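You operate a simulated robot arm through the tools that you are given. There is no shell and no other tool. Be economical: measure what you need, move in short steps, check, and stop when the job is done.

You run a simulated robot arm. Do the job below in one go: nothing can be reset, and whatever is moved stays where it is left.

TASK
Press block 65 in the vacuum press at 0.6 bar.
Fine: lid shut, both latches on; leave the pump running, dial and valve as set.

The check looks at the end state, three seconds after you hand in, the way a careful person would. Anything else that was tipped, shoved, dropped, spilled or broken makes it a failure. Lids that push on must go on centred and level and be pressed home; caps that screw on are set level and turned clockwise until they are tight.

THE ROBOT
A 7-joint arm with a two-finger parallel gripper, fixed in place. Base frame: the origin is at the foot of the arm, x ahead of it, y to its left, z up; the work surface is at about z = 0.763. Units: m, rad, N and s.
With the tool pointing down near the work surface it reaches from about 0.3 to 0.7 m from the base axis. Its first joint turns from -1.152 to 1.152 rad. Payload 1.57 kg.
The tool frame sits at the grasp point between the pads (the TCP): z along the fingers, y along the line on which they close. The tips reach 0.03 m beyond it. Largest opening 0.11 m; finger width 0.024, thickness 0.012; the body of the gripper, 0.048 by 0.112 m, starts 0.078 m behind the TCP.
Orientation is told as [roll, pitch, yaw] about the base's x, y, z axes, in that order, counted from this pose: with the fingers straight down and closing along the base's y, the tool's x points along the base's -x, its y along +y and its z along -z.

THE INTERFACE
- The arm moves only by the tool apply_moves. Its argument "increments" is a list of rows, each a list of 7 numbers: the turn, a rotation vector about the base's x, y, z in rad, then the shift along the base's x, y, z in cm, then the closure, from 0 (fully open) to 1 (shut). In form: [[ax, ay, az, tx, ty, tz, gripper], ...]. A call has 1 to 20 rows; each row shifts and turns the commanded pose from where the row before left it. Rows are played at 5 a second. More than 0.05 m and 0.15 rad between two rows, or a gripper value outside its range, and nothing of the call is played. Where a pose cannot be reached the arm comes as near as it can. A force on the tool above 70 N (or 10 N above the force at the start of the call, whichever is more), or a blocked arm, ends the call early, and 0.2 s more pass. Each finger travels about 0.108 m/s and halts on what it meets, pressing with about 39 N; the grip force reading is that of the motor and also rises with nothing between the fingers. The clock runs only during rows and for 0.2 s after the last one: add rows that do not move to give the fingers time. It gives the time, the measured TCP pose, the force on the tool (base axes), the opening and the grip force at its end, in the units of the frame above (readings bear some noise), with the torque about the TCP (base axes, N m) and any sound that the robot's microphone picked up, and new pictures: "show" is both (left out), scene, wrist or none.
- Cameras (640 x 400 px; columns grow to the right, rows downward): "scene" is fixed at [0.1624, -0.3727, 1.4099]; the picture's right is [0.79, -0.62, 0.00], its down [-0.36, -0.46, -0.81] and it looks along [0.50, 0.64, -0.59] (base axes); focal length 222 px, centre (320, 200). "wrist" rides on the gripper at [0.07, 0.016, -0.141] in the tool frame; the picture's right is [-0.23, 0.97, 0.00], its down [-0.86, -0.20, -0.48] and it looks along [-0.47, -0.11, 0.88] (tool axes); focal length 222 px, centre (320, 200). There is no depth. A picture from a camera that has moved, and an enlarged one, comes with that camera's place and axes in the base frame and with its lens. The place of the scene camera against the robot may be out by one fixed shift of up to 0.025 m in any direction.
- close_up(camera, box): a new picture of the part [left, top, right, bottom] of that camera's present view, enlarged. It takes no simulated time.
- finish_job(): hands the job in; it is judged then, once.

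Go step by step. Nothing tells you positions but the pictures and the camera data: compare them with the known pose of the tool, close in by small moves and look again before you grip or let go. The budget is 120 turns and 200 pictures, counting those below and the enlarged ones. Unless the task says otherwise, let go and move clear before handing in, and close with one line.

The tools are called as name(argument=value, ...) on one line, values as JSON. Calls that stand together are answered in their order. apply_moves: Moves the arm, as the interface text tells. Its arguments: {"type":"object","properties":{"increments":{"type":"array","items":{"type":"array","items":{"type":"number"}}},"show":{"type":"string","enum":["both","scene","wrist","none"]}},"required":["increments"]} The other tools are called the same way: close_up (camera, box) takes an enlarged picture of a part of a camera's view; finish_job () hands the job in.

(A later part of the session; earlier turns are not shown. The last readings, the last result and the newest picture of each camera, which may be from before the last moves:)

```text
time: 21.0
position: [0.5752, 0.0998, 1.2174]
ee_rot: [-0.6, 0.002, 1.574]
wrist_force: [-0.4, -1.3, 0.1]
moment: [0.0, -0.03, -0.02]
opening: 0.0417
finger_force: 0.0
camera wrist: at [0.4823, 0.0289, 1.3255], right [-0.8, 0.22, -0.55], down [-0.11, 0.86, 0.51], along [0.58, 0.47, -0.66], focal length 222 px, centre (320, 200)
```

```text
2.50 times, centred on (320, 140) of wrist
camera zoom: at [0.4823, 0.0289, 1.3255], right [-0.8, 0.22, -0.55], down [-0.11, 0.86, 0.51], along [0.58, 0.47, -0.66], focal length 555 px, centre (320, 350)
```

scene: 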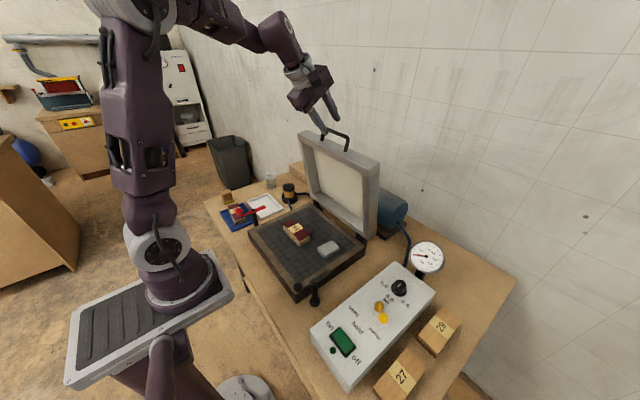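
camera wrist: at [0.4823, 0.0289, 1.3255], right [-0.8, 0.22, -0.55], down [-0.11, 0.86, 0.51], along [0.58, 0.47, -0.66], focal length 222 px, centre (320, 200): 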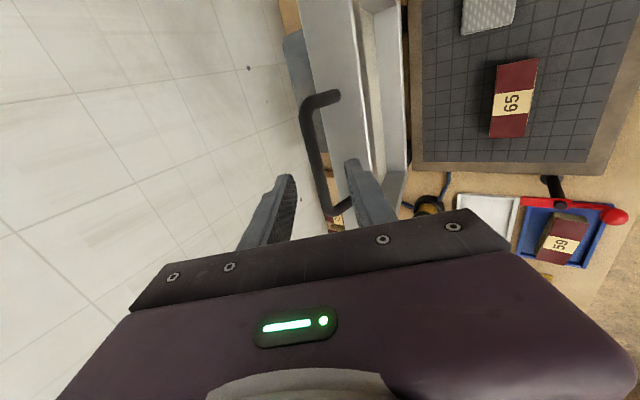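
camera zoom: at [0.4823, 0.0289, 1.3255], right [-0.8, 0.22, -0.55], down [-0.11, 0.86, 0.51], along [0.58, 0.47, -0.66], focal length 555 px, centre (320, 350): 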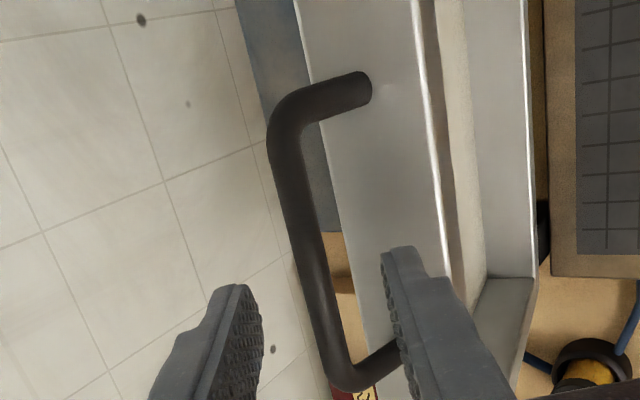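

The bar lies right between the finger lines. Sliding down onto it.

apply_moves(increments=[[0, 0, 0, 1.15, 0, -1.6, 0.62], [0, 0, 0, 1.15, 0, -1.6, 0.62], [0, 0, 0, 0, 0, 0, 0.62]])

close_up(camera="scene", box=[290, 80, 390, 180])

close_up(camera="wrist", box=[220, 60, 420, 220])

```text
time: 21.8
position: [0.5967, 0.0991, 1.1842]
ee_rot: [-0.601, 0.005, 1.574]
wrist_force: [0.2, 0.8, 0.8]
moment: [-0.02, 0.01, 0.01]
opening: 0.042
finger_force: 0.1
camera wrist: at [0.5038, 0.0297, 1.2917], right [-0.8, 0.22, -0.55], down [-0.11, 0.86, 0.51], along [0.58, 0.47, -0.66], focal length 222 px, centre (320, 200)
```

scene: 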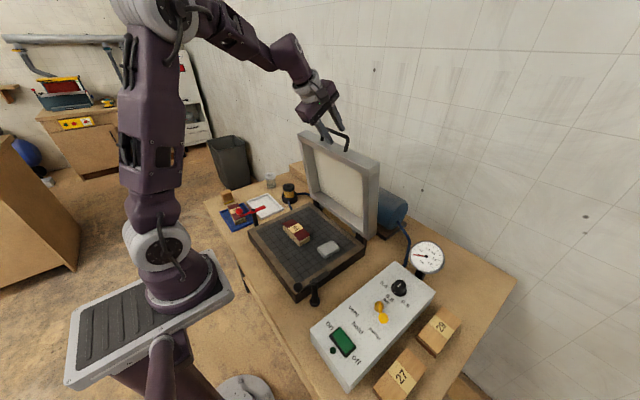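
wrist: 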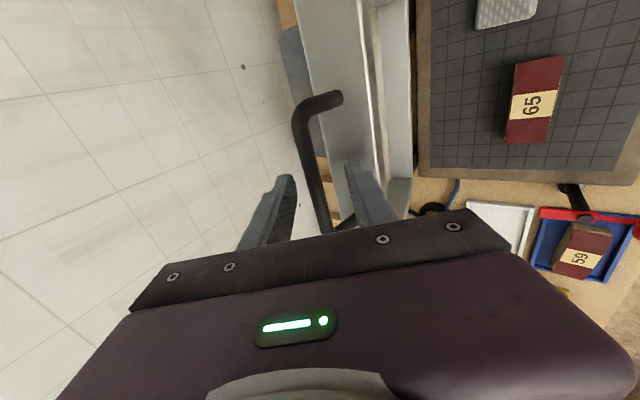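

```text
4.00 times, centred on (340, 130) of scene
camera zoom: at [0.1624, -0.3727, 1.4099], right [0.79, -0.62, 0.0], down [-0.36, -0.46, -0.81], along [0.5, 0.64, -0.59], focal length 888 px, centre (240, 480)
```

zoom: 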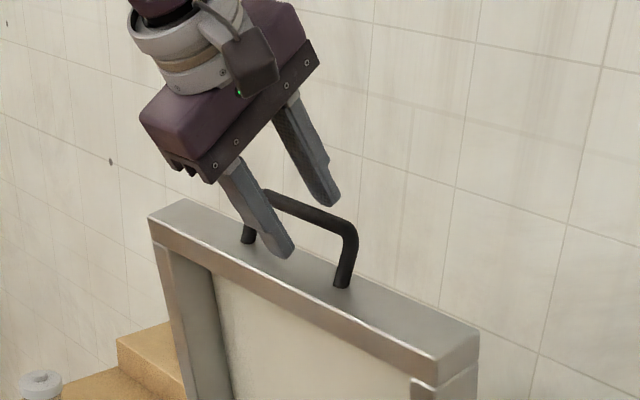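

```text
2.50 times, centred on (320, 140) of wrist
camera zoom: at [0.5038, 0.0297, 1.2917], right [-0.8, 0.22, -0.55], down [-0.11, 0.86, 0.51], along [0.58, 0.47, -0.66], focal length 555 px, centre (320, 350)
```

zoom: 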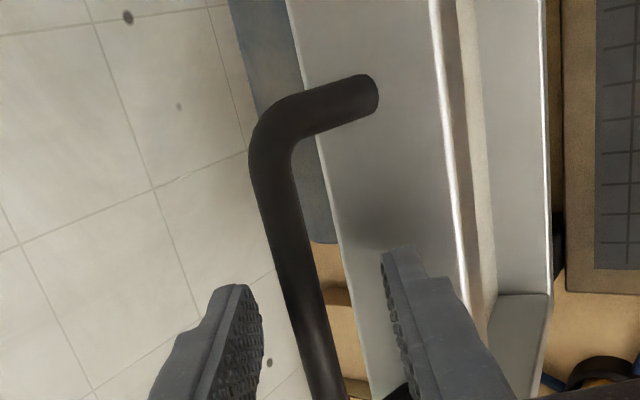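

apply_moves(increments=[[0, 0, 0, 0.4, 0, 0.2, 0.65], [0, 0, 0, 0, 0, 0, 0.75], [0, 0, 0, 0, 0, 0, 0.85], [0, 0, 0, 0, 0, 0, 0.95], [0, 0, 0, 0, 0, 0, 0.95]])

close_up(camera="scene", box=[290, 80, 390, 180])

close_up(camera="wrist", box=[220, 60, 420, 220])

```text
time: 23.0
position: [0.5999, 0.0984, 1.185]
ee_rot: [-0.599, 0.003, 1.576]
wrist_force: [-8.1, 0.1, -5.8]
moment: [-0.05, 0.19, -0.14]
opening: 0.0138
finger_force: 4.4
camera wrist: at [0.5077, 0.0292, 1.2938], right [-0.81, 0.22, -0.55], down [-0.11, 0.86, 0.51], along [0.58, 0.47, -0.67], focal length 222 px, centre (320, 200)
```

scene: 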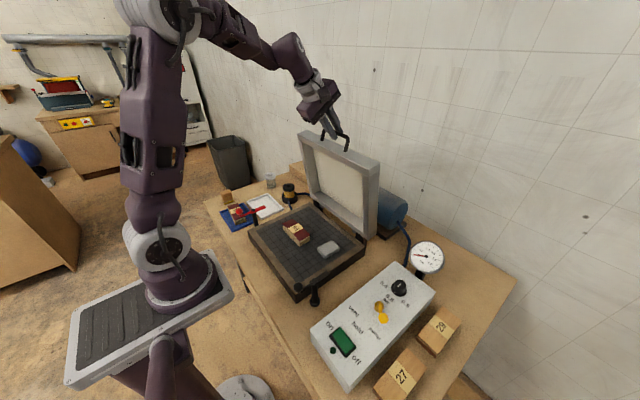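
wrist: 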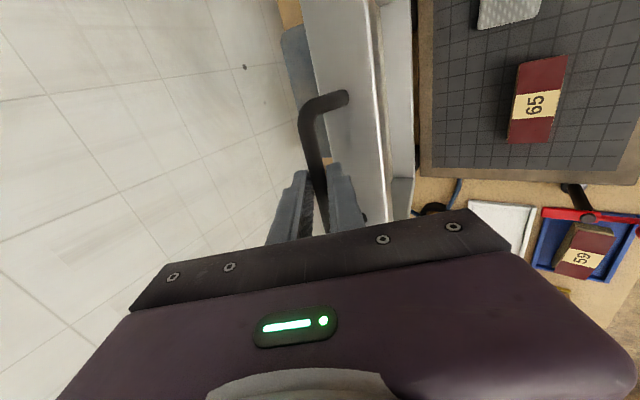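

```text
4.00 times, centred on (340, 130) of scene
camera zoom: at [0.1622, -0.3727, 1.41], right [0.79, -0.62, 0.0], down [-0.36, -0.46, -0.81], along [0.5, 0.64, -0.59], focal length 888 px, centre (240, 480)
```

zoom: 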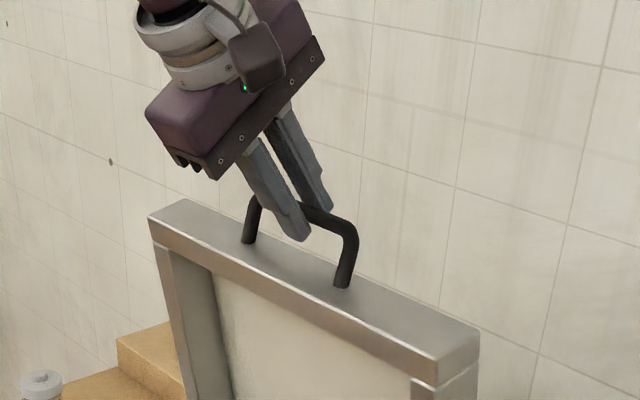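

```text
2.50 times, centred on (320, 140) of wrist
camera zoom: at [0.5077, 0.0292, 1.2938], right [-0.81, 0.22, -0.55], down [-0.11, 0.86, 0.51], along [0.58, 0.47, -0.67], focal length 555 px, centre (320, 350)
```

zoom: 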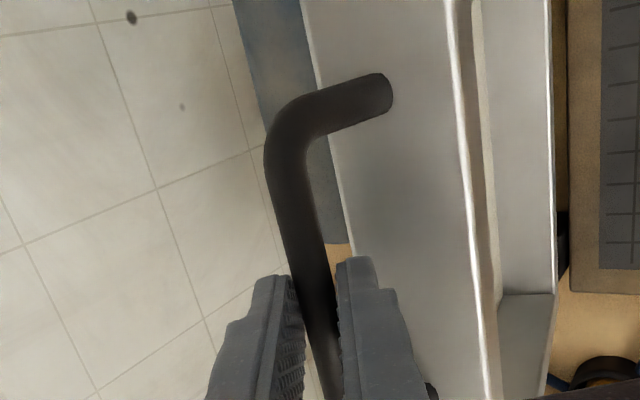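

The bar is gripped (~13 mm). I test the hinge with a small pull toward the robot along the expected arc.

apply_moves(increments=[[0, 0, 0, 0, 0, 0, 0.95], [0, 0, 0, 0, 0, 0, 0.95], [0, 0, 0, -0.9, 0, -0.09, 0.95], [0, 0, 0, -0.9, 0, -0.12, 0.95], [0, 0, 0, 0, 0, 0, 0.95]], show="scene")

```text
time: 24.2
position: [0.5836, 0.0995, 1.1866]
ee_rot: [-0.602, 0.002, 1.572]
wrist_force: [2.2, -4.6, -0.7]
moment: [0.82, -0.07, -0.4]
opening: 0.0118
finger_force: 29.2
```

scene: 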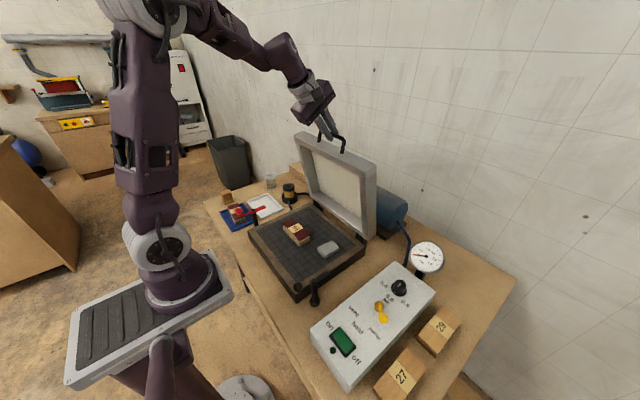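

The lid moves easily. Continuing along the arc in small rows.

apply_moves(increments=[[0, 0, 0, -1.8, 0, -0.35, 0.95], [0, 0, 0, -1.8, 0, -0.45, 0.95], [0, 0, 0, -1.76, 0, -0.47, 0.95], [0, 0, 0, -1.74, 0, -0.6, 0.95], [0, 0, 0, 0, 0, 0, 0.95]], show="scene")

close_up(camera="scene", box=[230, 80, 390, 300])

```text
time: 25.4
position: [0.5116, 0.0992, 1.1675]
ee_rot: [-0.601, 0.002, 1.575]
wrist_force: [-5.3, 5.7, 15.6]
moment: [0.8, -0.11, -0.35]
opening: 0.012
finger_force: 29.6
```

scene: 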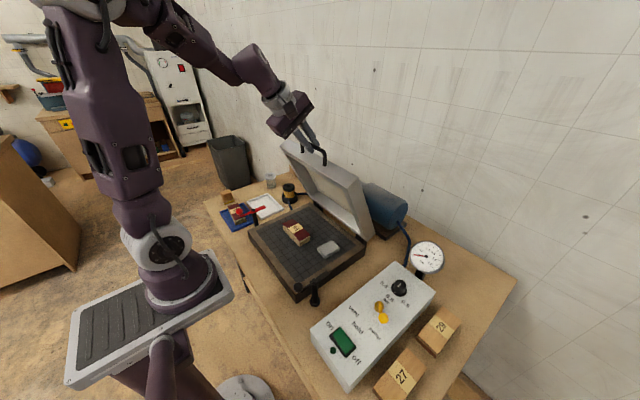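

```text
1.82 times, centred on (310, 190) of scene
camera zoom: at [0.1619, -0.3726, 1.41], right [0.79, -0.62, 0.0], down [-0.36, -0.46, -0.81], along [0.5, 0.64, -0.59], focal length 404 px, centre (338, 218)
```

zoom: 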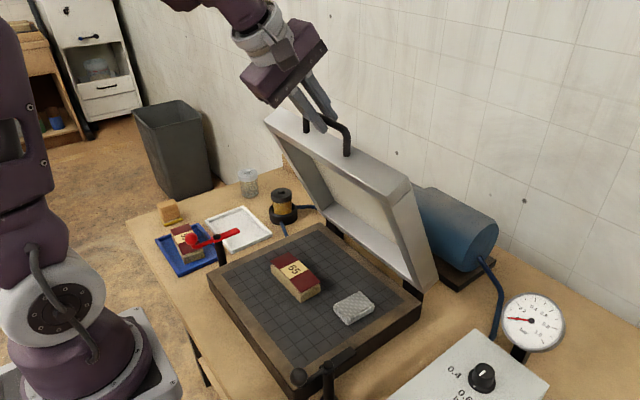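

apply_moves(increments=[[0, 0.03, 0, -1.66, 0, -0.5, 0.95], [0, 0.03, 0, -1.63, 0, -0.65, 0.95], [0, 0.03, 0, -1.59, 0, -0.8, 0.95], [0, 0.03, 0, -1.54, 0, -0.9, 0.95], [0, 0, 0, 0, 0, 0, 0.95]], show="none")

```text
time: 26.6
position: [0.4481, 0.0986, 1.1385]
ee_rot: [-0.479, 0.001, 1.575]
wrist_force: [7.5, 8.6, -11.8]
moment: [0.58, -0.01, -0.39]
opening: 0.0119
finger_force: 28.8
```

apply_moves(increments=[[0, 0.03, 0, -1.5, 0, -1.15, 0.95], [0, 0.03, 0, -1.45, 0, -1.1, 0.95], [0, 0.03, 0, -1.37, 0, -1.2, 0.95], [0, 0.03, 0, -1.3, 0, -1.2, 0.95], [0, 0, 0, 0, 0, 0, 0.95]], show="none")

```text
time: 27.8
position: [0.3917, 0.096, 1.0913]
ee_rot: [-0.357, 0.003, 1.573]
wrist_force: [7.3, -18.8, -7.8]
moment: [-0.32, -0.06, -0.32]
opening: 0.0119
finger_force: 29.1
```

apply_moves(increments=[[0, 0.03, 0, -1.25, 0, -1.3, 0.95], [0, 0.03, 0, -1.2, 0, -1.38, 0.95], [0, 0.03, 0, -1.1, 0, -1.45, 0.95], [0, 0.03, 0, -1.05, 0, -1.5, 0.95], [0, 0, 0, 0, 0, 0, 0.95]])

close_up(camera="scene", box=[200, 80, 400, 310])

```text
time: 29.0
position: [0.3505, 0.1006, 1.0414]
ee_rot: [-0.242, -0.002, 1.577]
wrist_force: [-16.0, -3.6, 10.3]
moment: [-0.22, 0.24, 0.03]
opening: 0.0119
finger_force: 29.1
out of reach, approached as far as the arm can: row 4
camera wrist: at [0.3011, 0.0295, 1.1739], right [-0.95, 0.22, -0.23], down [0.07, 0.85, 0.51], along [0.31, 0.47, -0.83], focal length 222 px, centre (320, 200)
```

scene: 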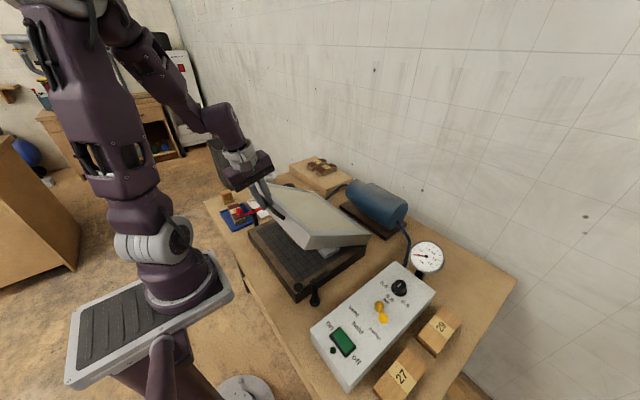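
wrist: 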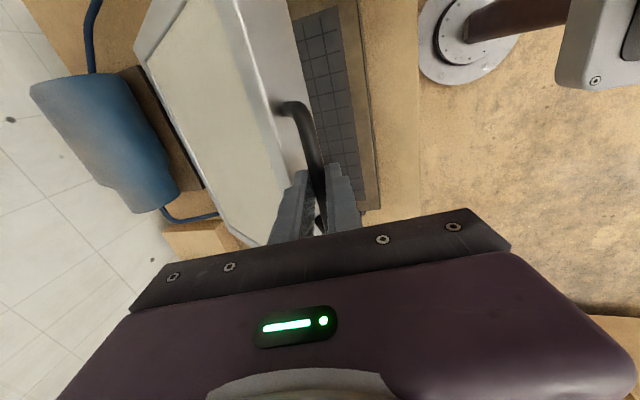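

```text
1.74 times, centred on (300, 195) of scene
camera zoom: at [0.1617, -0.3728, 1.41], right [0.79, -0.62, 0.0], down [-0.36, -0.46, -0.81], along [0.5, 0.64, -0.59], focal length 386 px, centre (355, 209)
```

zoom: 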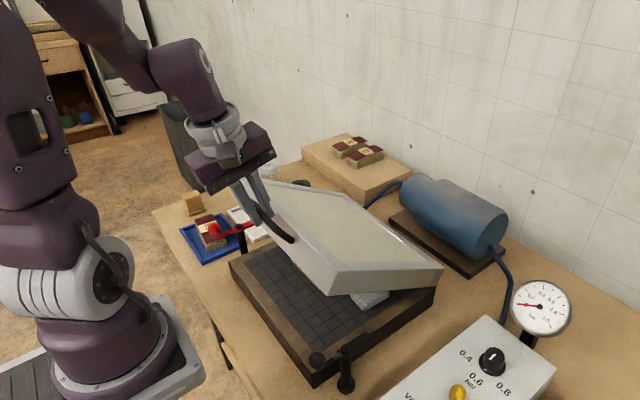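

The lid is about 55° down. I tilt the gripper the other way (wrist outward over the lid) to stay within reach.

apply_moves(increments=[[0, 0.1, 0, 0.15, 0, 0, 0.95], [0, 0.1, 0, 0.15, 0, 0, 0.95], [0, 0.1, 0, 0.15, 0, 0, 0.95], [0, 0.1, 0, 0.15, 0, 0, 0.95], [0, 0, 0, 0, 0, 0, 0.95]], show="scene")

```text
time: 30.2
position: [0.3574, 0.0997, 1.0405]
ee_rot: [0.161, -0.001, 1.575]
wrist_force: [8.6, -2.3, -5.9]
moment: [0.45, -0.09, 0.28]
opening: 0.0119
finger_force: 29.2
```

scene: 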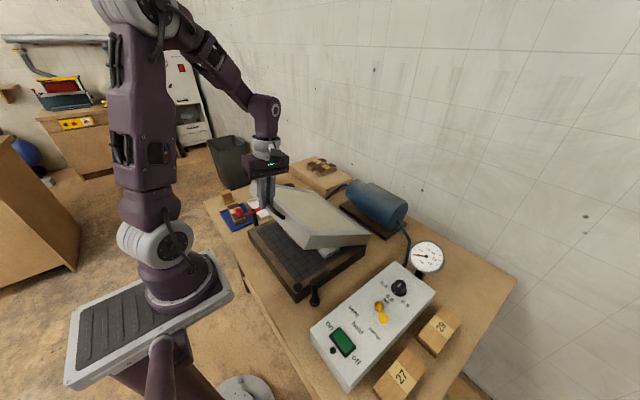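

apply_moves(increments=[[0, 0.04, 0, -0.85, 0, -1.2, 0.95], [0, 0.04, 0, -0.78, 0, -1.28, 0.95], [0, 0.04, 0, -0.7, 0, -1.36, 0.95], [0, 0.04, 0, -0.78, 0, -1.6, 0.95], [0, 0, 0, -0.65, 0, -1.7, 0.95], [0, 0, 0, 0, 0, 0, 0.95]], show="scene")

```text
time: 31.6
position: [0.3194, 0.0995, 0.969]
ee_rot: [0.316, -0.004, 1.575]
wrist_force: [28.6, 2.9, -10.5]
moment: [-0.03, -0.54, 0.46]
opening: 0.0119
finger_force: 29.5
```

scene: 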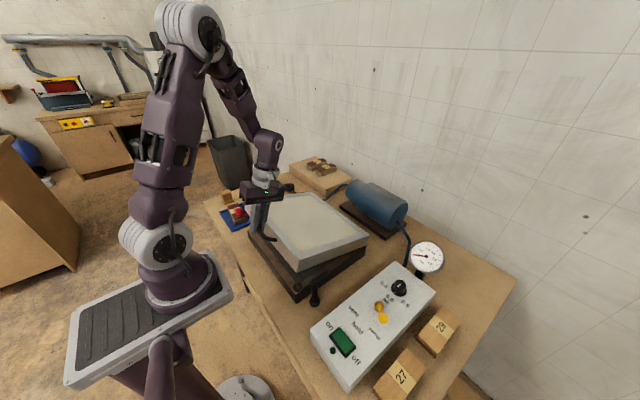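

apply_moves(increments=[[0, 0, 0, -0.35, 0, -1.73, 0.95], [0, 0, 0, -0.4, 0, -1.73, 0.95], [0, 0, 0, -0.35, 0, -1.75, 0.95], [0, 0, 0, 0, 0, 0, 0.95]])

close_up(camera="scene", box=[210, 160, 390, 310])

```text
time: 32.6
position: [0.3035, 0.0979, 0.9164]
ee_rot: [0.329, 0.001, 1.576]
wrist_force: [-35.9, 20.9, 6.8]
moment: [0.47, 0.59, 0.24]
opening: 0.012
finger_force: 29.5
camera wrist: at [0.335, 0.029, 1.0571], right [-0.92, 0.22, 0.31], down [0.34, 0.86, 0.39], along [-0.18, 0.46, -0.87], focal length 222 px, centre (320, 200)
```

scene: 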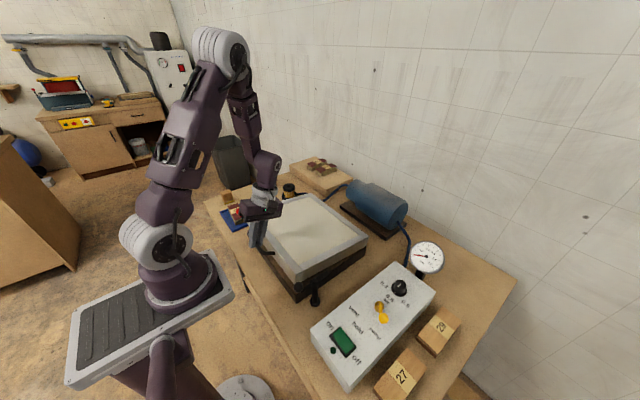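
wrist: 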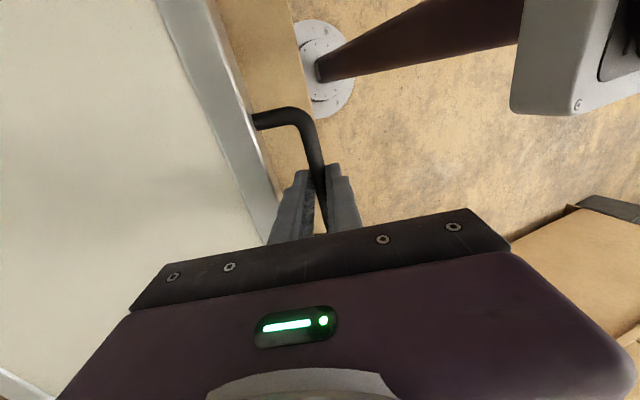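

```text
2.67 times, centred on (300, 235) of scene
camera zoom: at [0.1614, -0.3722, 1.4102], right [0.79, -0.62, 0.0], down [-0.36, -0.46, -0.81], along [0.5, 0.64, -0.59], focal length 592 px, centre (373, 107)
```

zoom: 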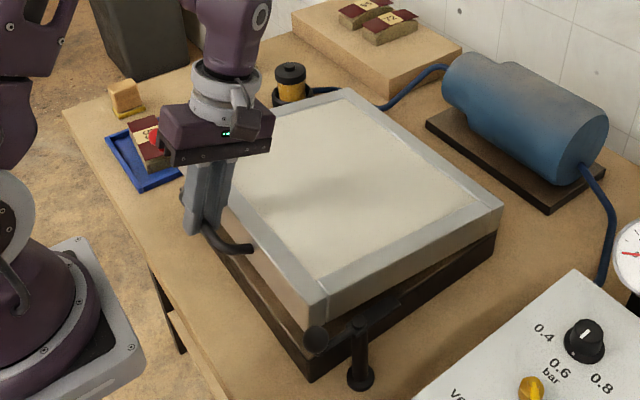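

apply_moves(increments=[[0, 0, 0, -0.5, 0.1, -0.6, 0.95], [0, 0, 0, -0.35, 0.1, -1.2, 0.95], [0, 0, 0, -0.2, 0, -1.2, 0.95], [0, 0, 0, 0, 0, 0, 0.95]], show="scene")

close_up(camera="scene", box=[210, 160, 390, 310])

```text
time: 33.6
position: [0.2972, 0.1003, 0.8874]
ee_rot: [0.317, -0.001, 1.575]
wrist_force: [2.6, -21.7, -1.3]
moment: [-0.18, -0.09, 0.82]
opening: 0.012
finger_force: 29.1
```

scene: 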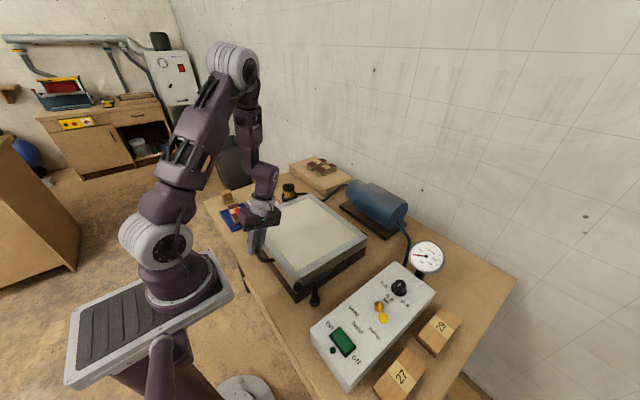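

```text
2.67 times, centred on (300, 235) of scene
camera zoom: at [0.1625, -0.3732, 1.4098], right [0.79, -0.62, 0.0], down [-0.36, -0.46, -0.81], along [0.5, 0.64, -0.59], focal length 592 px, centre (373, 107)
```

zoom: 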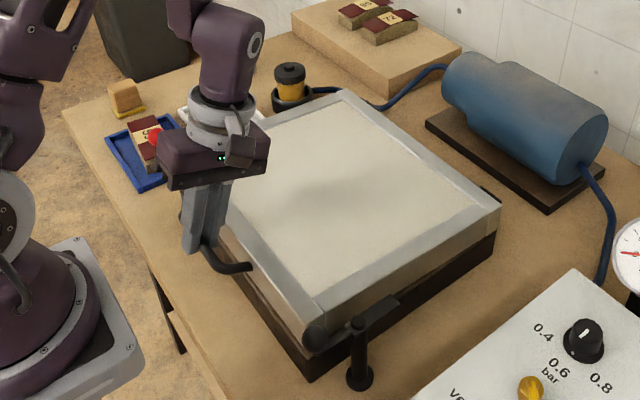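

Nearly closed; a small gap at the front. Continue down slowly until contact.

apply_moves(increments=[[0, 0, 0, -0.1, 0, -0.6, 0.95], [0, 0, 0, -0.05, 0, -0.6, 0.95], [0, 0, 0, 0, 0, -0.4, 0.95], [0, 0, 0, 0, 0, -0.4, 0.95], [0, 0, 0, 0, 0, 0, 0.95]], show="scene")

close_up(camera="scene", box=[210, 160, 390, 310])

```text
time: 34.8
position: [0.2954, 0.1015, 0.8684]
ee_rot: [0.322, -0.001, 1.578]
wrist_force: [-1.9, 0.1, 22.4]
moment: [0.18, 0.15, 0.39]
opening: 0.0118
finger_force: 29.2
```

scene: 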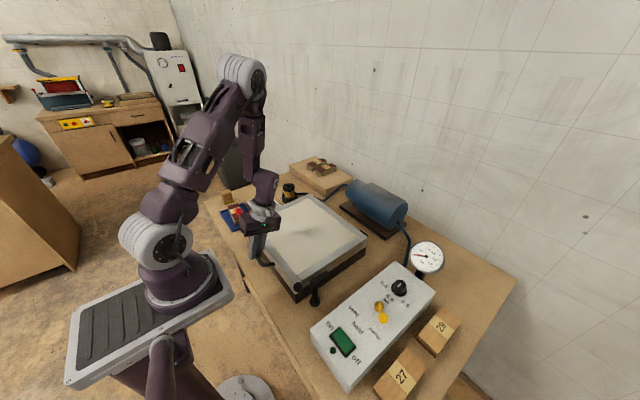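

```text
2.67 times, centred on (300, 235) of scene
camera zoom: at [0.1621, -0.3727, 1.41], right [0.79, -0.62, 0.0], down [-0.36, -0.46, -0.81], along [0.5, 0.64, -0.59], focal length 592 px, centre (373, 107)
```

zoom: 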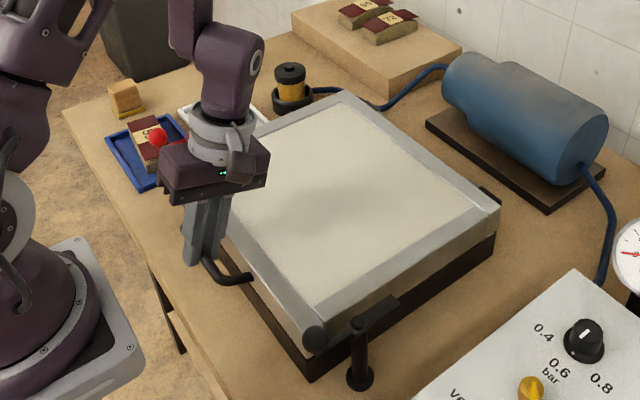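

The lid is seated (22 N resistance, no gap). I release the handle and retreat straight up.

apply_moves(increments=[[0, 0, 0, 0, 0, 0, 0.85], [0, 0, 0, 0, 0, 0, 0.74], [0, 0, 0, 0, 0, 0, 0.74], [0, 0, 0, 0, 0, 1, 0.74], [0, 0, 0, 0, 0, 1.5, 0.74], [0, 0, 0, 0, 0, 3, 0.74], [0, 0, 0, 0, 0, 4, 0.74], [0, 0, 0, 0, 0, 4, 0.74], [0, -0.15, 0, 1, 0, 3, 0.74], [0, -0.15, 0, 1, 0, 3, 0.74], [0, 0, 0, 0, 0, 0, 0.74]])

close_up(camera="scene", box=[210, 160, 390, 310])

```text
time: 37.2
position: [0.3179, 0.1026, 1.0619]
ee_rot: [0.02, -0.001, 1.576]
wrist_force: [0.3, -0.1, -0.3]
moment: [-0.02, 0.0, 0.01]
opening: 0.0286
finger_force: 0.1
camera wrist: at [0.305, 0.0334, 1.2038], right [-0.97, 0.22, 0.02], down [0.2, 0.86, 0.47], along [0.09, 0.47, -0.88], focal length 222 px, centre (320, 200)
```

scene: 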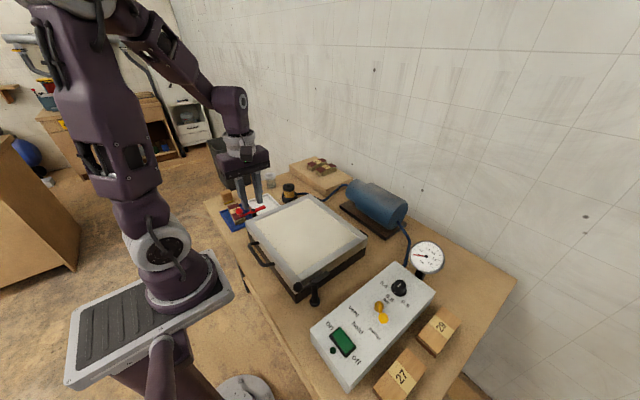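
wrist: 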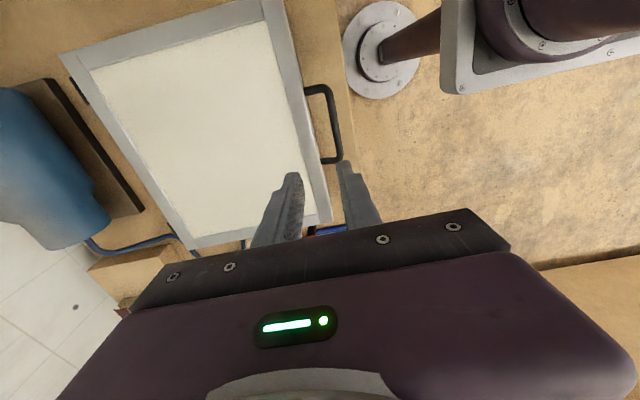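

```text
2.67 times, centred on (300, 235) of scene
camera zoom: at [0.1623, -0.3727, 1.4099], right [0.79, -0.62, 0.0], down [-0.36, -0.46, -0.81], along [0.5, 0.64, -0.59], focal length 592 px, centre (373, 107)
```

zoom: 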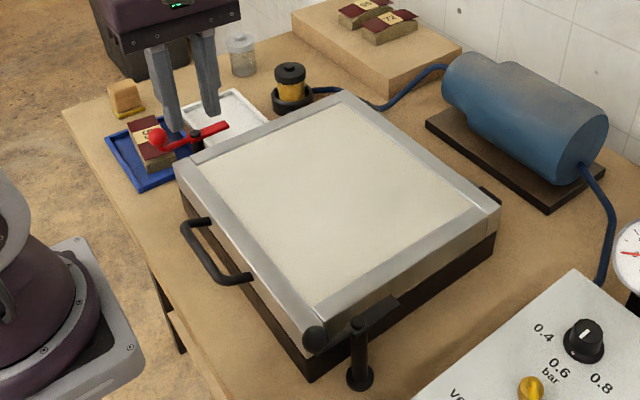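

Lid is shut. Next I look closely at the red latch with the wrist camera.

apply_moves(increments=[[0, 0, 0, 1.5, 4.5, -1, 0.9], [0, 0, 0, 1.5, 4.5, -1, 1], [0, 0, 0, 1.5, 4.5, -1, 1], [0, 0, 0, 1.5, 4.5, -1, 1], [0, 0, 0, 0, 0, 0, 1]], show="wrist")

close_up(camera="wrist", box=[220, 60, 440, 200])

close_up(camera="scene", box=[215, 180, 315, 260])

close_up(camera="scene", box=[280, 250, 360, 314])

```text
time: 38.4
position: [0.3749, 0.2813, 1.0239]
ee_rot: [0.022, 0.0, 1.574]
wrist_force: [0.4, -0.8, -0.4]
moment: [-0.01, 0.0, 0.01]
opening: 0.0001
finger_force: 20.6
camera wrist: at [0.3618, 0.2128, 1.1657], right [-0.97, 0.22, 0.02], down [0.21, 0.86, 0.47], along [0.09, 0.47, -0.88], focal length 222 px, centre (320, 200)
```

wrist: 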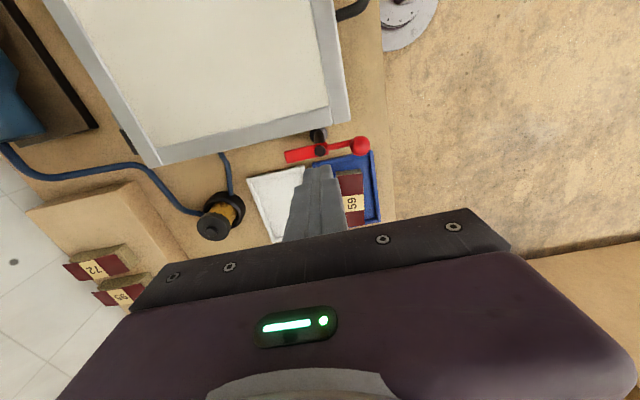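

```text
2.86 times, centred on (330, 130) of wrist
camera zoom: at [0.3618, 0.2128, 1.1657], right [-0.97, 0.22, 0.02], down [0.21, 0.86, 0.47], along [0.09, 0.47, -0.88], focal length 635 px, centre (291, 400)
```

zoom: 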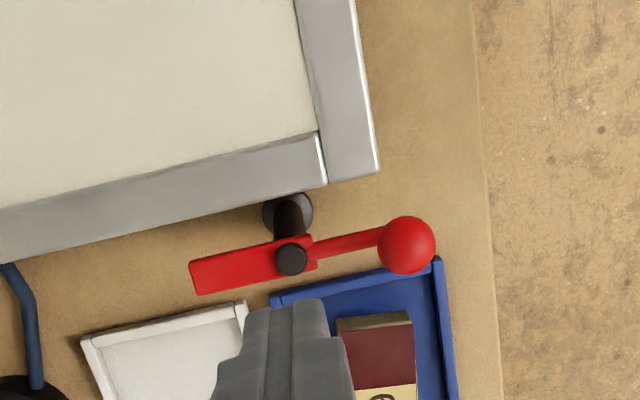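

```text
5.00 times, centred on (265, 220) of scene
camera zoom: at [0.1624, -0.3727, 1.4099], right [0.79, -0.62, 0.0], down [-0.36, -0.46, -0.81], along [0.5, 0.64, -0.59], focal length 1111 px, centre (595, 100)
```

zoom: 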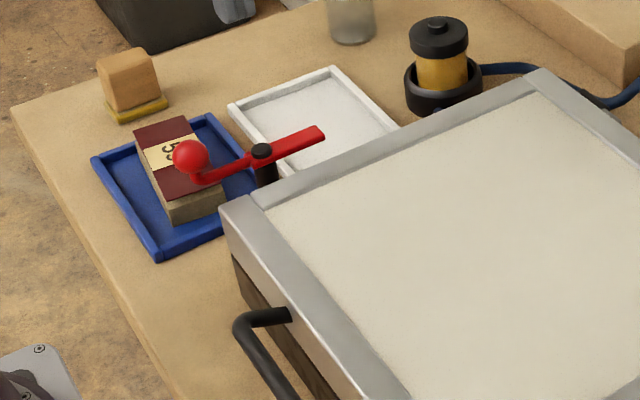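

```text
6.25 times, centred on (320, 282) of scene
camera zoom: at [0.1624, -0.3727, 1.4099], right [0.79, -0.62, 0.0], down [-0.36, -0.46, -0.81], along [0.5, 0.64, -0.59], focal length 1388 px, centre (320, -312)
```

zoom: 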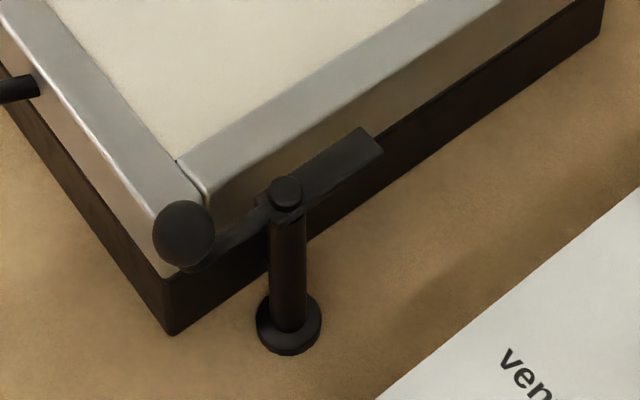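

Red latch: pivot ≈(0.375, 0.298), ball ≈(0.323, 0.299, 0.885); it must swing clockwise 90° so its plate goes over the lid. I turn the gripper to straddle the ball.

apply_moves(increments=[[0, 0, -0.147, -1, 0.3, 0, 0.8], [0, 0, -0.147, -1, 0.3, 0, 0.67], [0, 0, -0.147, -1, 0.3, 0, 0.67], [0, 0, -0.147, -1, 0.3, 0, 0.67], [0, 0, -0.147, -1, 0.3, 0, 0.67], [0, 0, -0.147, 0, 0.2, -1, 0.67], [0, 0, -0.147, 0, 0, -1, 0.67], [0, 0, -0.147, 0, 0, -1, 0.67], [0, 0, -0.147, 0, 0, -1, 0.67], [0, 0, -0.147, 0, 0, -1, 0.67], [0, 0, 0, 0, 0, 0, 0.67]])

close_up(camera="wrist", box=[220, 60, 440, 220])

close_up(camera="scene", box=[205, 140, 305, 240])

```text
time: 40.8
position: [0.3273, 0.2963, 0.9724]
ee_rot: [0.021, 0.0, 0.103]
wrist_force: [0.4, 0.0, -0.9]
moment: [0.01, 0.02, 0.02]
opening: 0.0363
finger_force: 0.0
camera wrist: at [0.2554, 0.3032, 1.1141], right [0.13, 0.99, 0.02], down [0.87, -0.12, 0.47], along [0.47, -0.04, -0.88], focal length 222 px, centre (320, 200)
```

scene: 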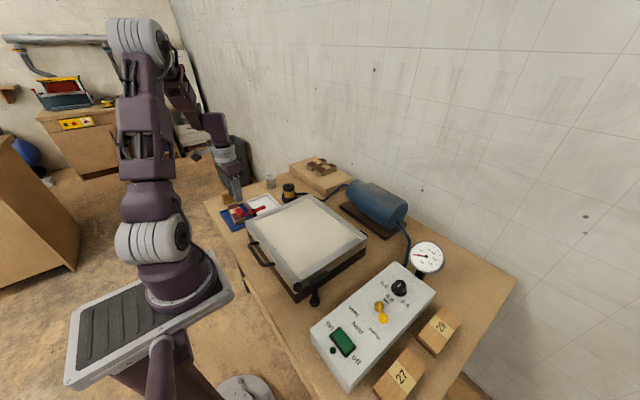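
wrist: 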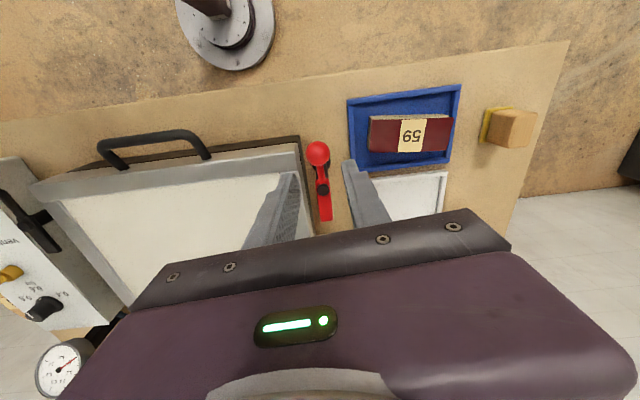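

```text
2.50 times, centred on (330, 140) of wrist
camera zoom: at [0.2554, 0.3032, 1.1141], right [0.13, 0.99, 0.02], down [0.87, -0.12, 0.47], along [0.47, -0.04, -0.88], focal length 555 px, centre (295, 350)
```

zoom: 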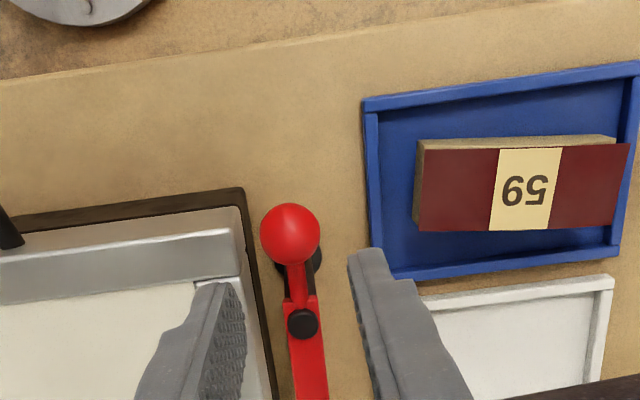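

```text
4.00 times, centred on (255, 190) of scene
camera zoom: at [0.1624, -0.3727, 1.4099], right [0.79, -0.62, 0.0], down [-0.36, -0.46, -0.81], along [0.5, 0.64, -0.59], focal length 888 px, centre (580, 240)
```

zoom: 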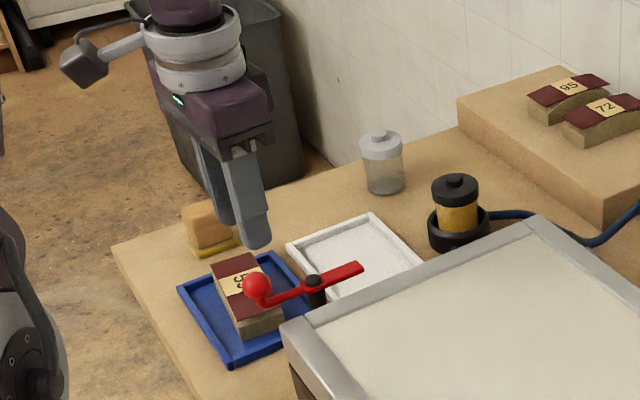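

Ball at (0.3226, 0.2976) — descending around it.

apply_moves(increments=[[0, 0, 0, -0.45, 0.13, -2, 0.67], [0, 0, 0, 0, 0, -2, 0.67], [0, 0, 0, 0, 0, -2, 0.67], [0, 0, 0, 0, 0, -1, 0.67], [0, 0, 0, 0, 0, 0, 0.67]])

close_up(camera="wrist", box=[220, 60, 440, 220])

close_up(camera="scene", box=[205, 150, 305, 250])

```text
time: 42.0
position: [0.3203, 0.2998, 0.9017]
ee_rot: [0.021, 0.001, 0.107]
wrist_force: [-0.1, 0.3, -0.9]
moment: [-0.01, 0.0, -0.02]
opening: 0.0364
finger_force: 0.1
camera wrist: at [0.2504, 0.3057, 1.0434], right [0.12, 0.99, 0.02], down [0.87, -0.12, 0.47], along [0.47, -0.04, -0.88], focal length 222 px, centre (320, 200)
```

scene: 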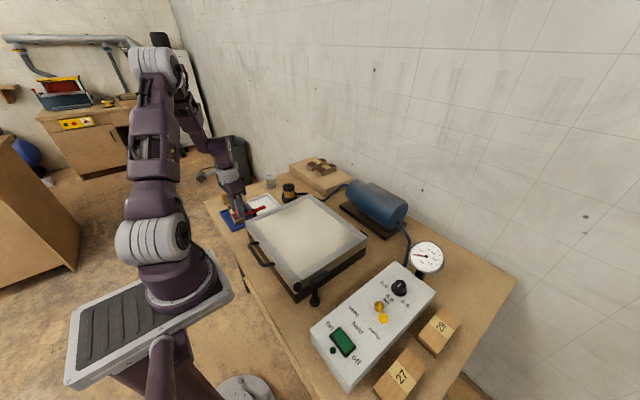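
wrist: 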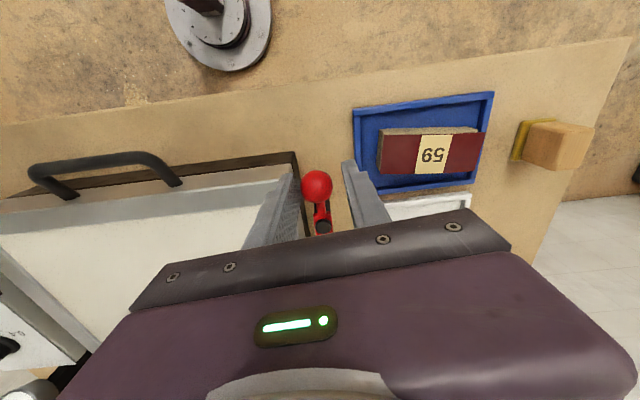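

```text
2.50 times, centred on (330, 140) of wrist
camera zoom: at [0.2504, 0.3057, 1.0434], right [0.12, 0.99, 0.02], down [0.87, -0.12, 0.47], along [0.47, -0.04, -0.88], focal length 555 px, centre (295, 350)
```

zoom: 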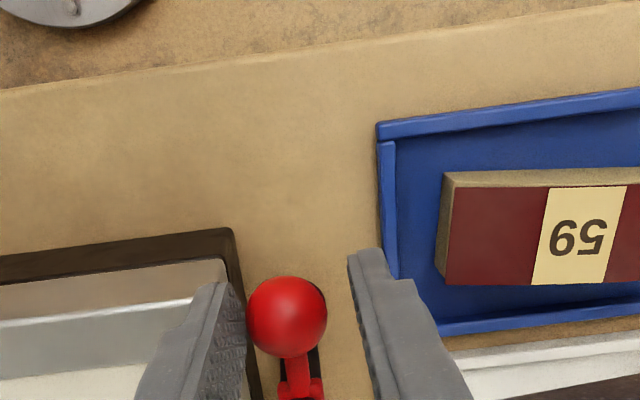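

```text
4.00 times, centred on (255, 200) of scene
camera zoom: at [0.1624, -0.3727, 1.4099], right [0.79, -0.62, 0.0], down [-0.36, -0.46, -0.81], along [0.5, 0.64, -0.59], focal length 888 px, centre (580, 200)
```

zoom: 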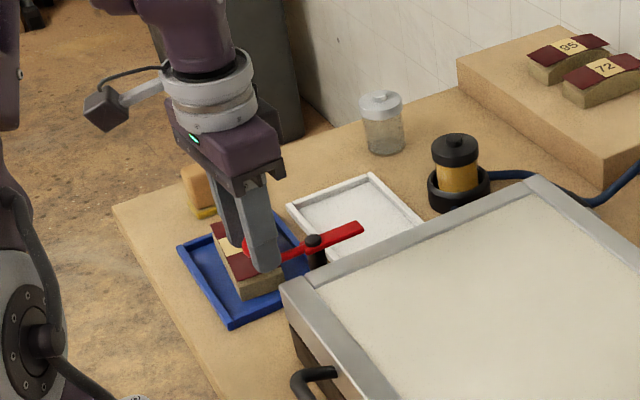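

Ball is between the fingers. I swing it clockwise along its arc, first half.

apply_moves(increments=[[0, 0, -0.131, 0.15, 0.57, 0, 0.67], [0, 0, -0.131, 0.25, 0.57, 0, 0.67], [0, 0, -0.131, 0.22, 0.64, 0, 0.67], [0, 0, -0.131, 0.3, 0.62, 0, 0.67], [0, 0, -0.131, 0.39, 0.56, 0, 0.67], [0, 0, -0.131, 0.45, 0.52, 0, 0.67], [0, 0, 0, 0, 0, 0, 0.67]])

close_up(camera="wrist", box=[220, 60, 440, 220])

close_up(camera="scene", box=[205, 150, 305, 250])

```text
time: 43.6
position: [0.34, 0.3335, 0.9031]
ee_rot: [0.021, 0.002, -0.683]
wrist_force: [0.8, 0.0, 0.3]
moment: [-0.01, 0.02, 0.02]
opening: 0.0367
finger_force: 0.3
camera wrist: at [0.2932, 0.3889, 1.0439], right [0.79, 0.61, 0.02], down [0.53, -0.7, 0.47], along [0.3, -0.36, -0.88], focal length 222 px, centre (320, 200)
```

scene: 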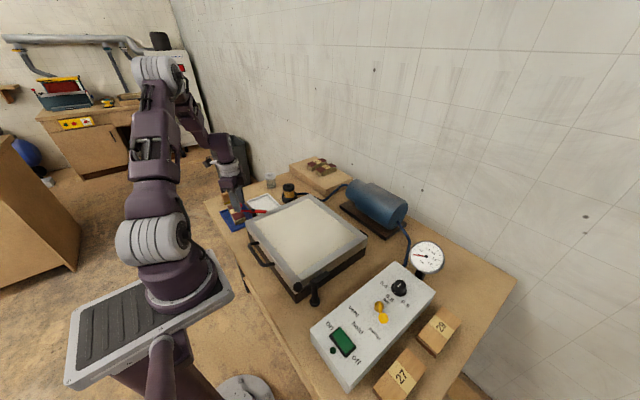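
wrist: 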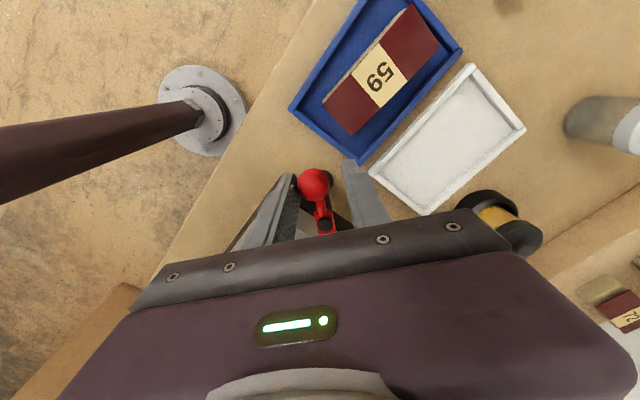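

```text
2.50 times, centred on (330, 140) of wrist
camera zoom: at [0.2932, 0.3889, 1.0439], right [0.79, 0.61, 0.02], down [0.53, -0.7, 0.47], along [0.3, -0.36, -0.88], focal length 555 px, centre (295, 350)
```

zoom: 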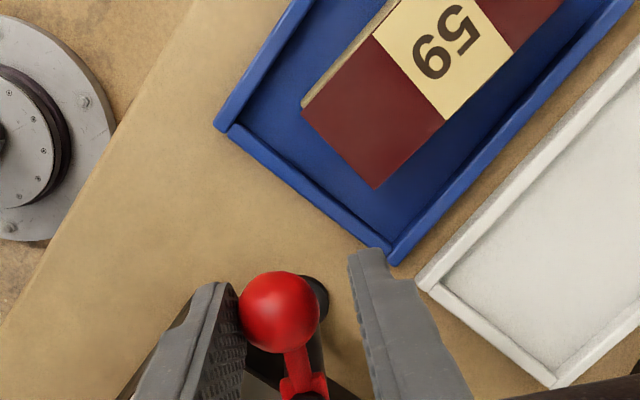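

```text
4.00 times, centred on (255, 200) of scene
camera zoom: at [0.1623, -0.3727, 1.4099], right [0.79, -0.62, 0.0], down [-0.36, -0.46, -0.81], along [0.5, 0.64, -0.59], focal length 888 px, centre (580, 200)
```

zoom: 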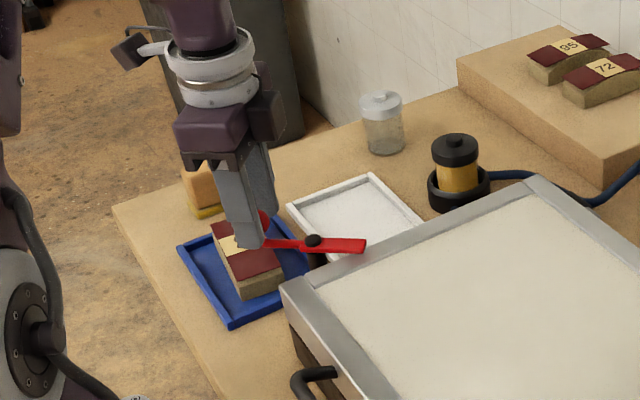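

apply_moves(increments=[[0, 0, -0.131, 0.5, 0.45, 0, 0.67], [0, 0, -0.131, 0.58, 0.39, 0, 0.67], [0, 0, -0.131, 0.62, 0.3, 0, 0.67], [0, 0, -0.131, 0.64, 0.22, 0, 0.67], [0, 0, -0.131, 0.68, 0.12, 0, 0.67], [0, 0, -0.131, 0.68, 0.06, 0, 0.67], [0, 0, 0, 0.4, 0, 0, 0.67], [0, 0, 0, 0, 0, 0, 0.67]])

close_up(camera="wrist", box=[220, 60, 440, 220])

close_up(camera="scene", box=[205, 150, 305, 250])

```text
time: 45.4
position: [0.3794, 0.351, 0.9016]
ee_rot: [0.017, 0.0, -1.468]
wrist_force: [-17.3, -1.9, -0.5]
moment: [-0.26, 0.22, 0.02]
opening: 0.0507
finger_force: 8.7
camera wrist: at [0.3851, 0.4213, 1.0431], right [0.99, -0.13, 0.02], down [-0.12, -0.87, 0.48], along [-0.04, -0.47, -0.88], focal length 222 px, centre (320, 200)
```

scene: 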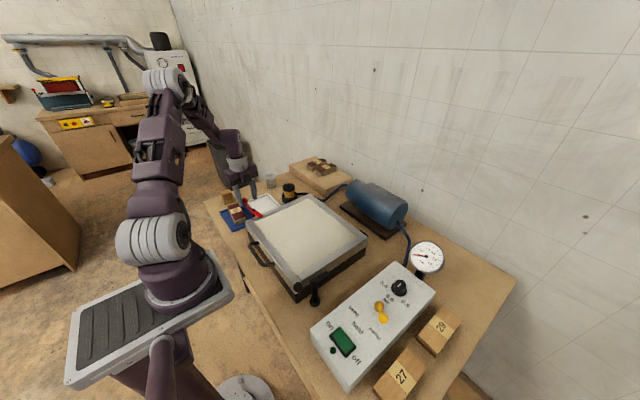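
wrist: 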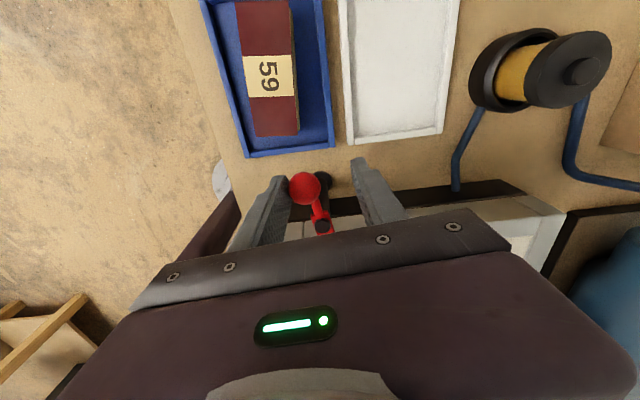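

```text
2.50 times, centred on (330, 140) of wrist
camera zoom: at [0.3851, 0.4213, 1.0431], right [0.99, -0.13, 0.02], down [-0.12, -0.87, 0.48], along [-0.04, -0.47, -0.88], focal length 555 px, centre (295, 350)
```

zoom: 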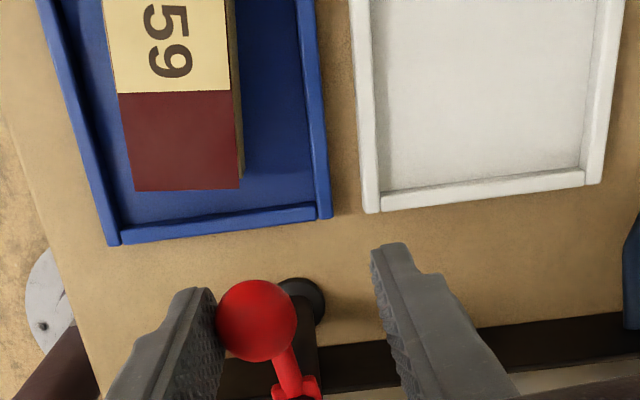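

```text
4.00 times, centred on (255, 200) of scene
camera zoom: at [0.162, -0.3727, 1.41], right [0.79, -0.62, 0.0], down [-0.36, -0.46, -0.81], along [0.5, 0.64, -0.59], focal length 888 px, centre (580, 200)
```

zoom: 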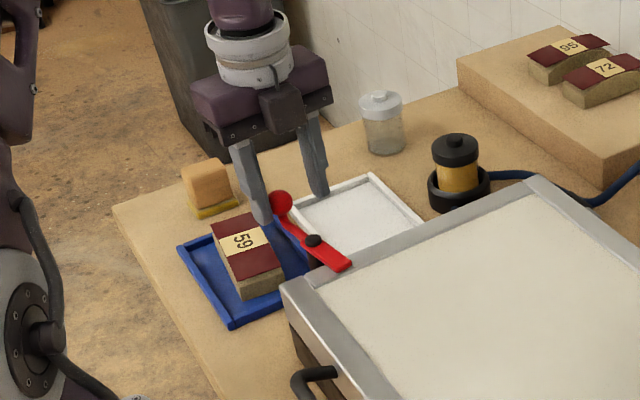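

The latch is at ~80° with rising resistance. I grip the ball and push the rest until it stops.

apply_moves(increments=[[0, 0, 0, -0.6, 0, 0, 0.67], [0, 0, 0, -0.4, 0, 0, 0.8], [0, 0, 0, 0, 0, 0, 0.9], [0, 0, 0, 0, 0, 0, 0.9], [0, 0, -0.05, 0.4, 0, 0, 0.9], [0, 0, -0.05, 0.4, 0, 0, 0.9], [0, 0, 0, 0, 0, 0, 0.9]], show="none")

close_up(camera="wrist", box=[220, 60, 440, 220])

close_up(camera="scene", box=[205, 150, 305, 250])

```text
time: 47.0
position: [0.3762, 0.3505, 0.9021]
ee_rot: [0.015, -0.006, -1.568]
wrist_force: [-35.8, -6.8, -5.5]
moment: [-0.04, 0.46, 0.1]
opening: 0.0427
finger_force: 17.9
```

```text
2.50 times, centred on (330, 140) of wrist
camera zoom: at [0.3893, 0.4201, 1.043], right [0.97, -0.22, 0.02], down [-0.2, -0.85, 0.48], along [-0.09, -0.47, -0.88], focal length 555 px, centre (295, 350)
```

zoom: 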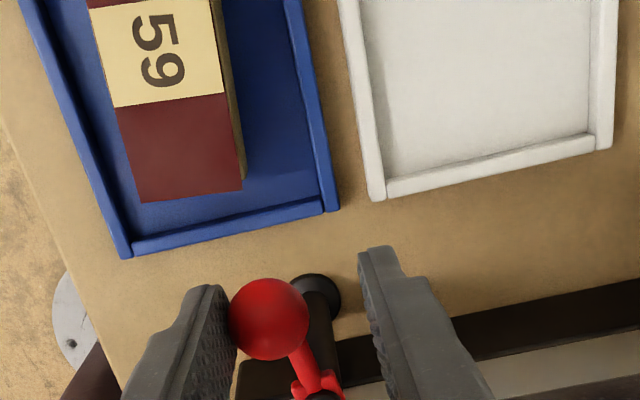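

```text
4.00 times, centred on (255, 200) of scene
camera zoom: at [0.1615, -0.3728, 1.41], right [0.79, -0.62, 0.0], down [-0.36, -0.46, -0.81], along [0.5, 0.64, -0.59], focal length 888 px, centre (580, 200)
```

zoom: 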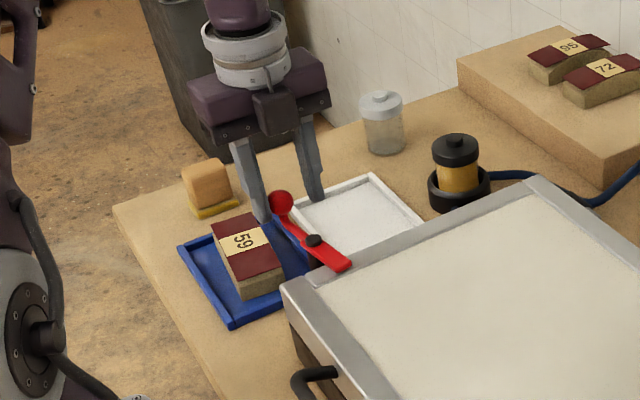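

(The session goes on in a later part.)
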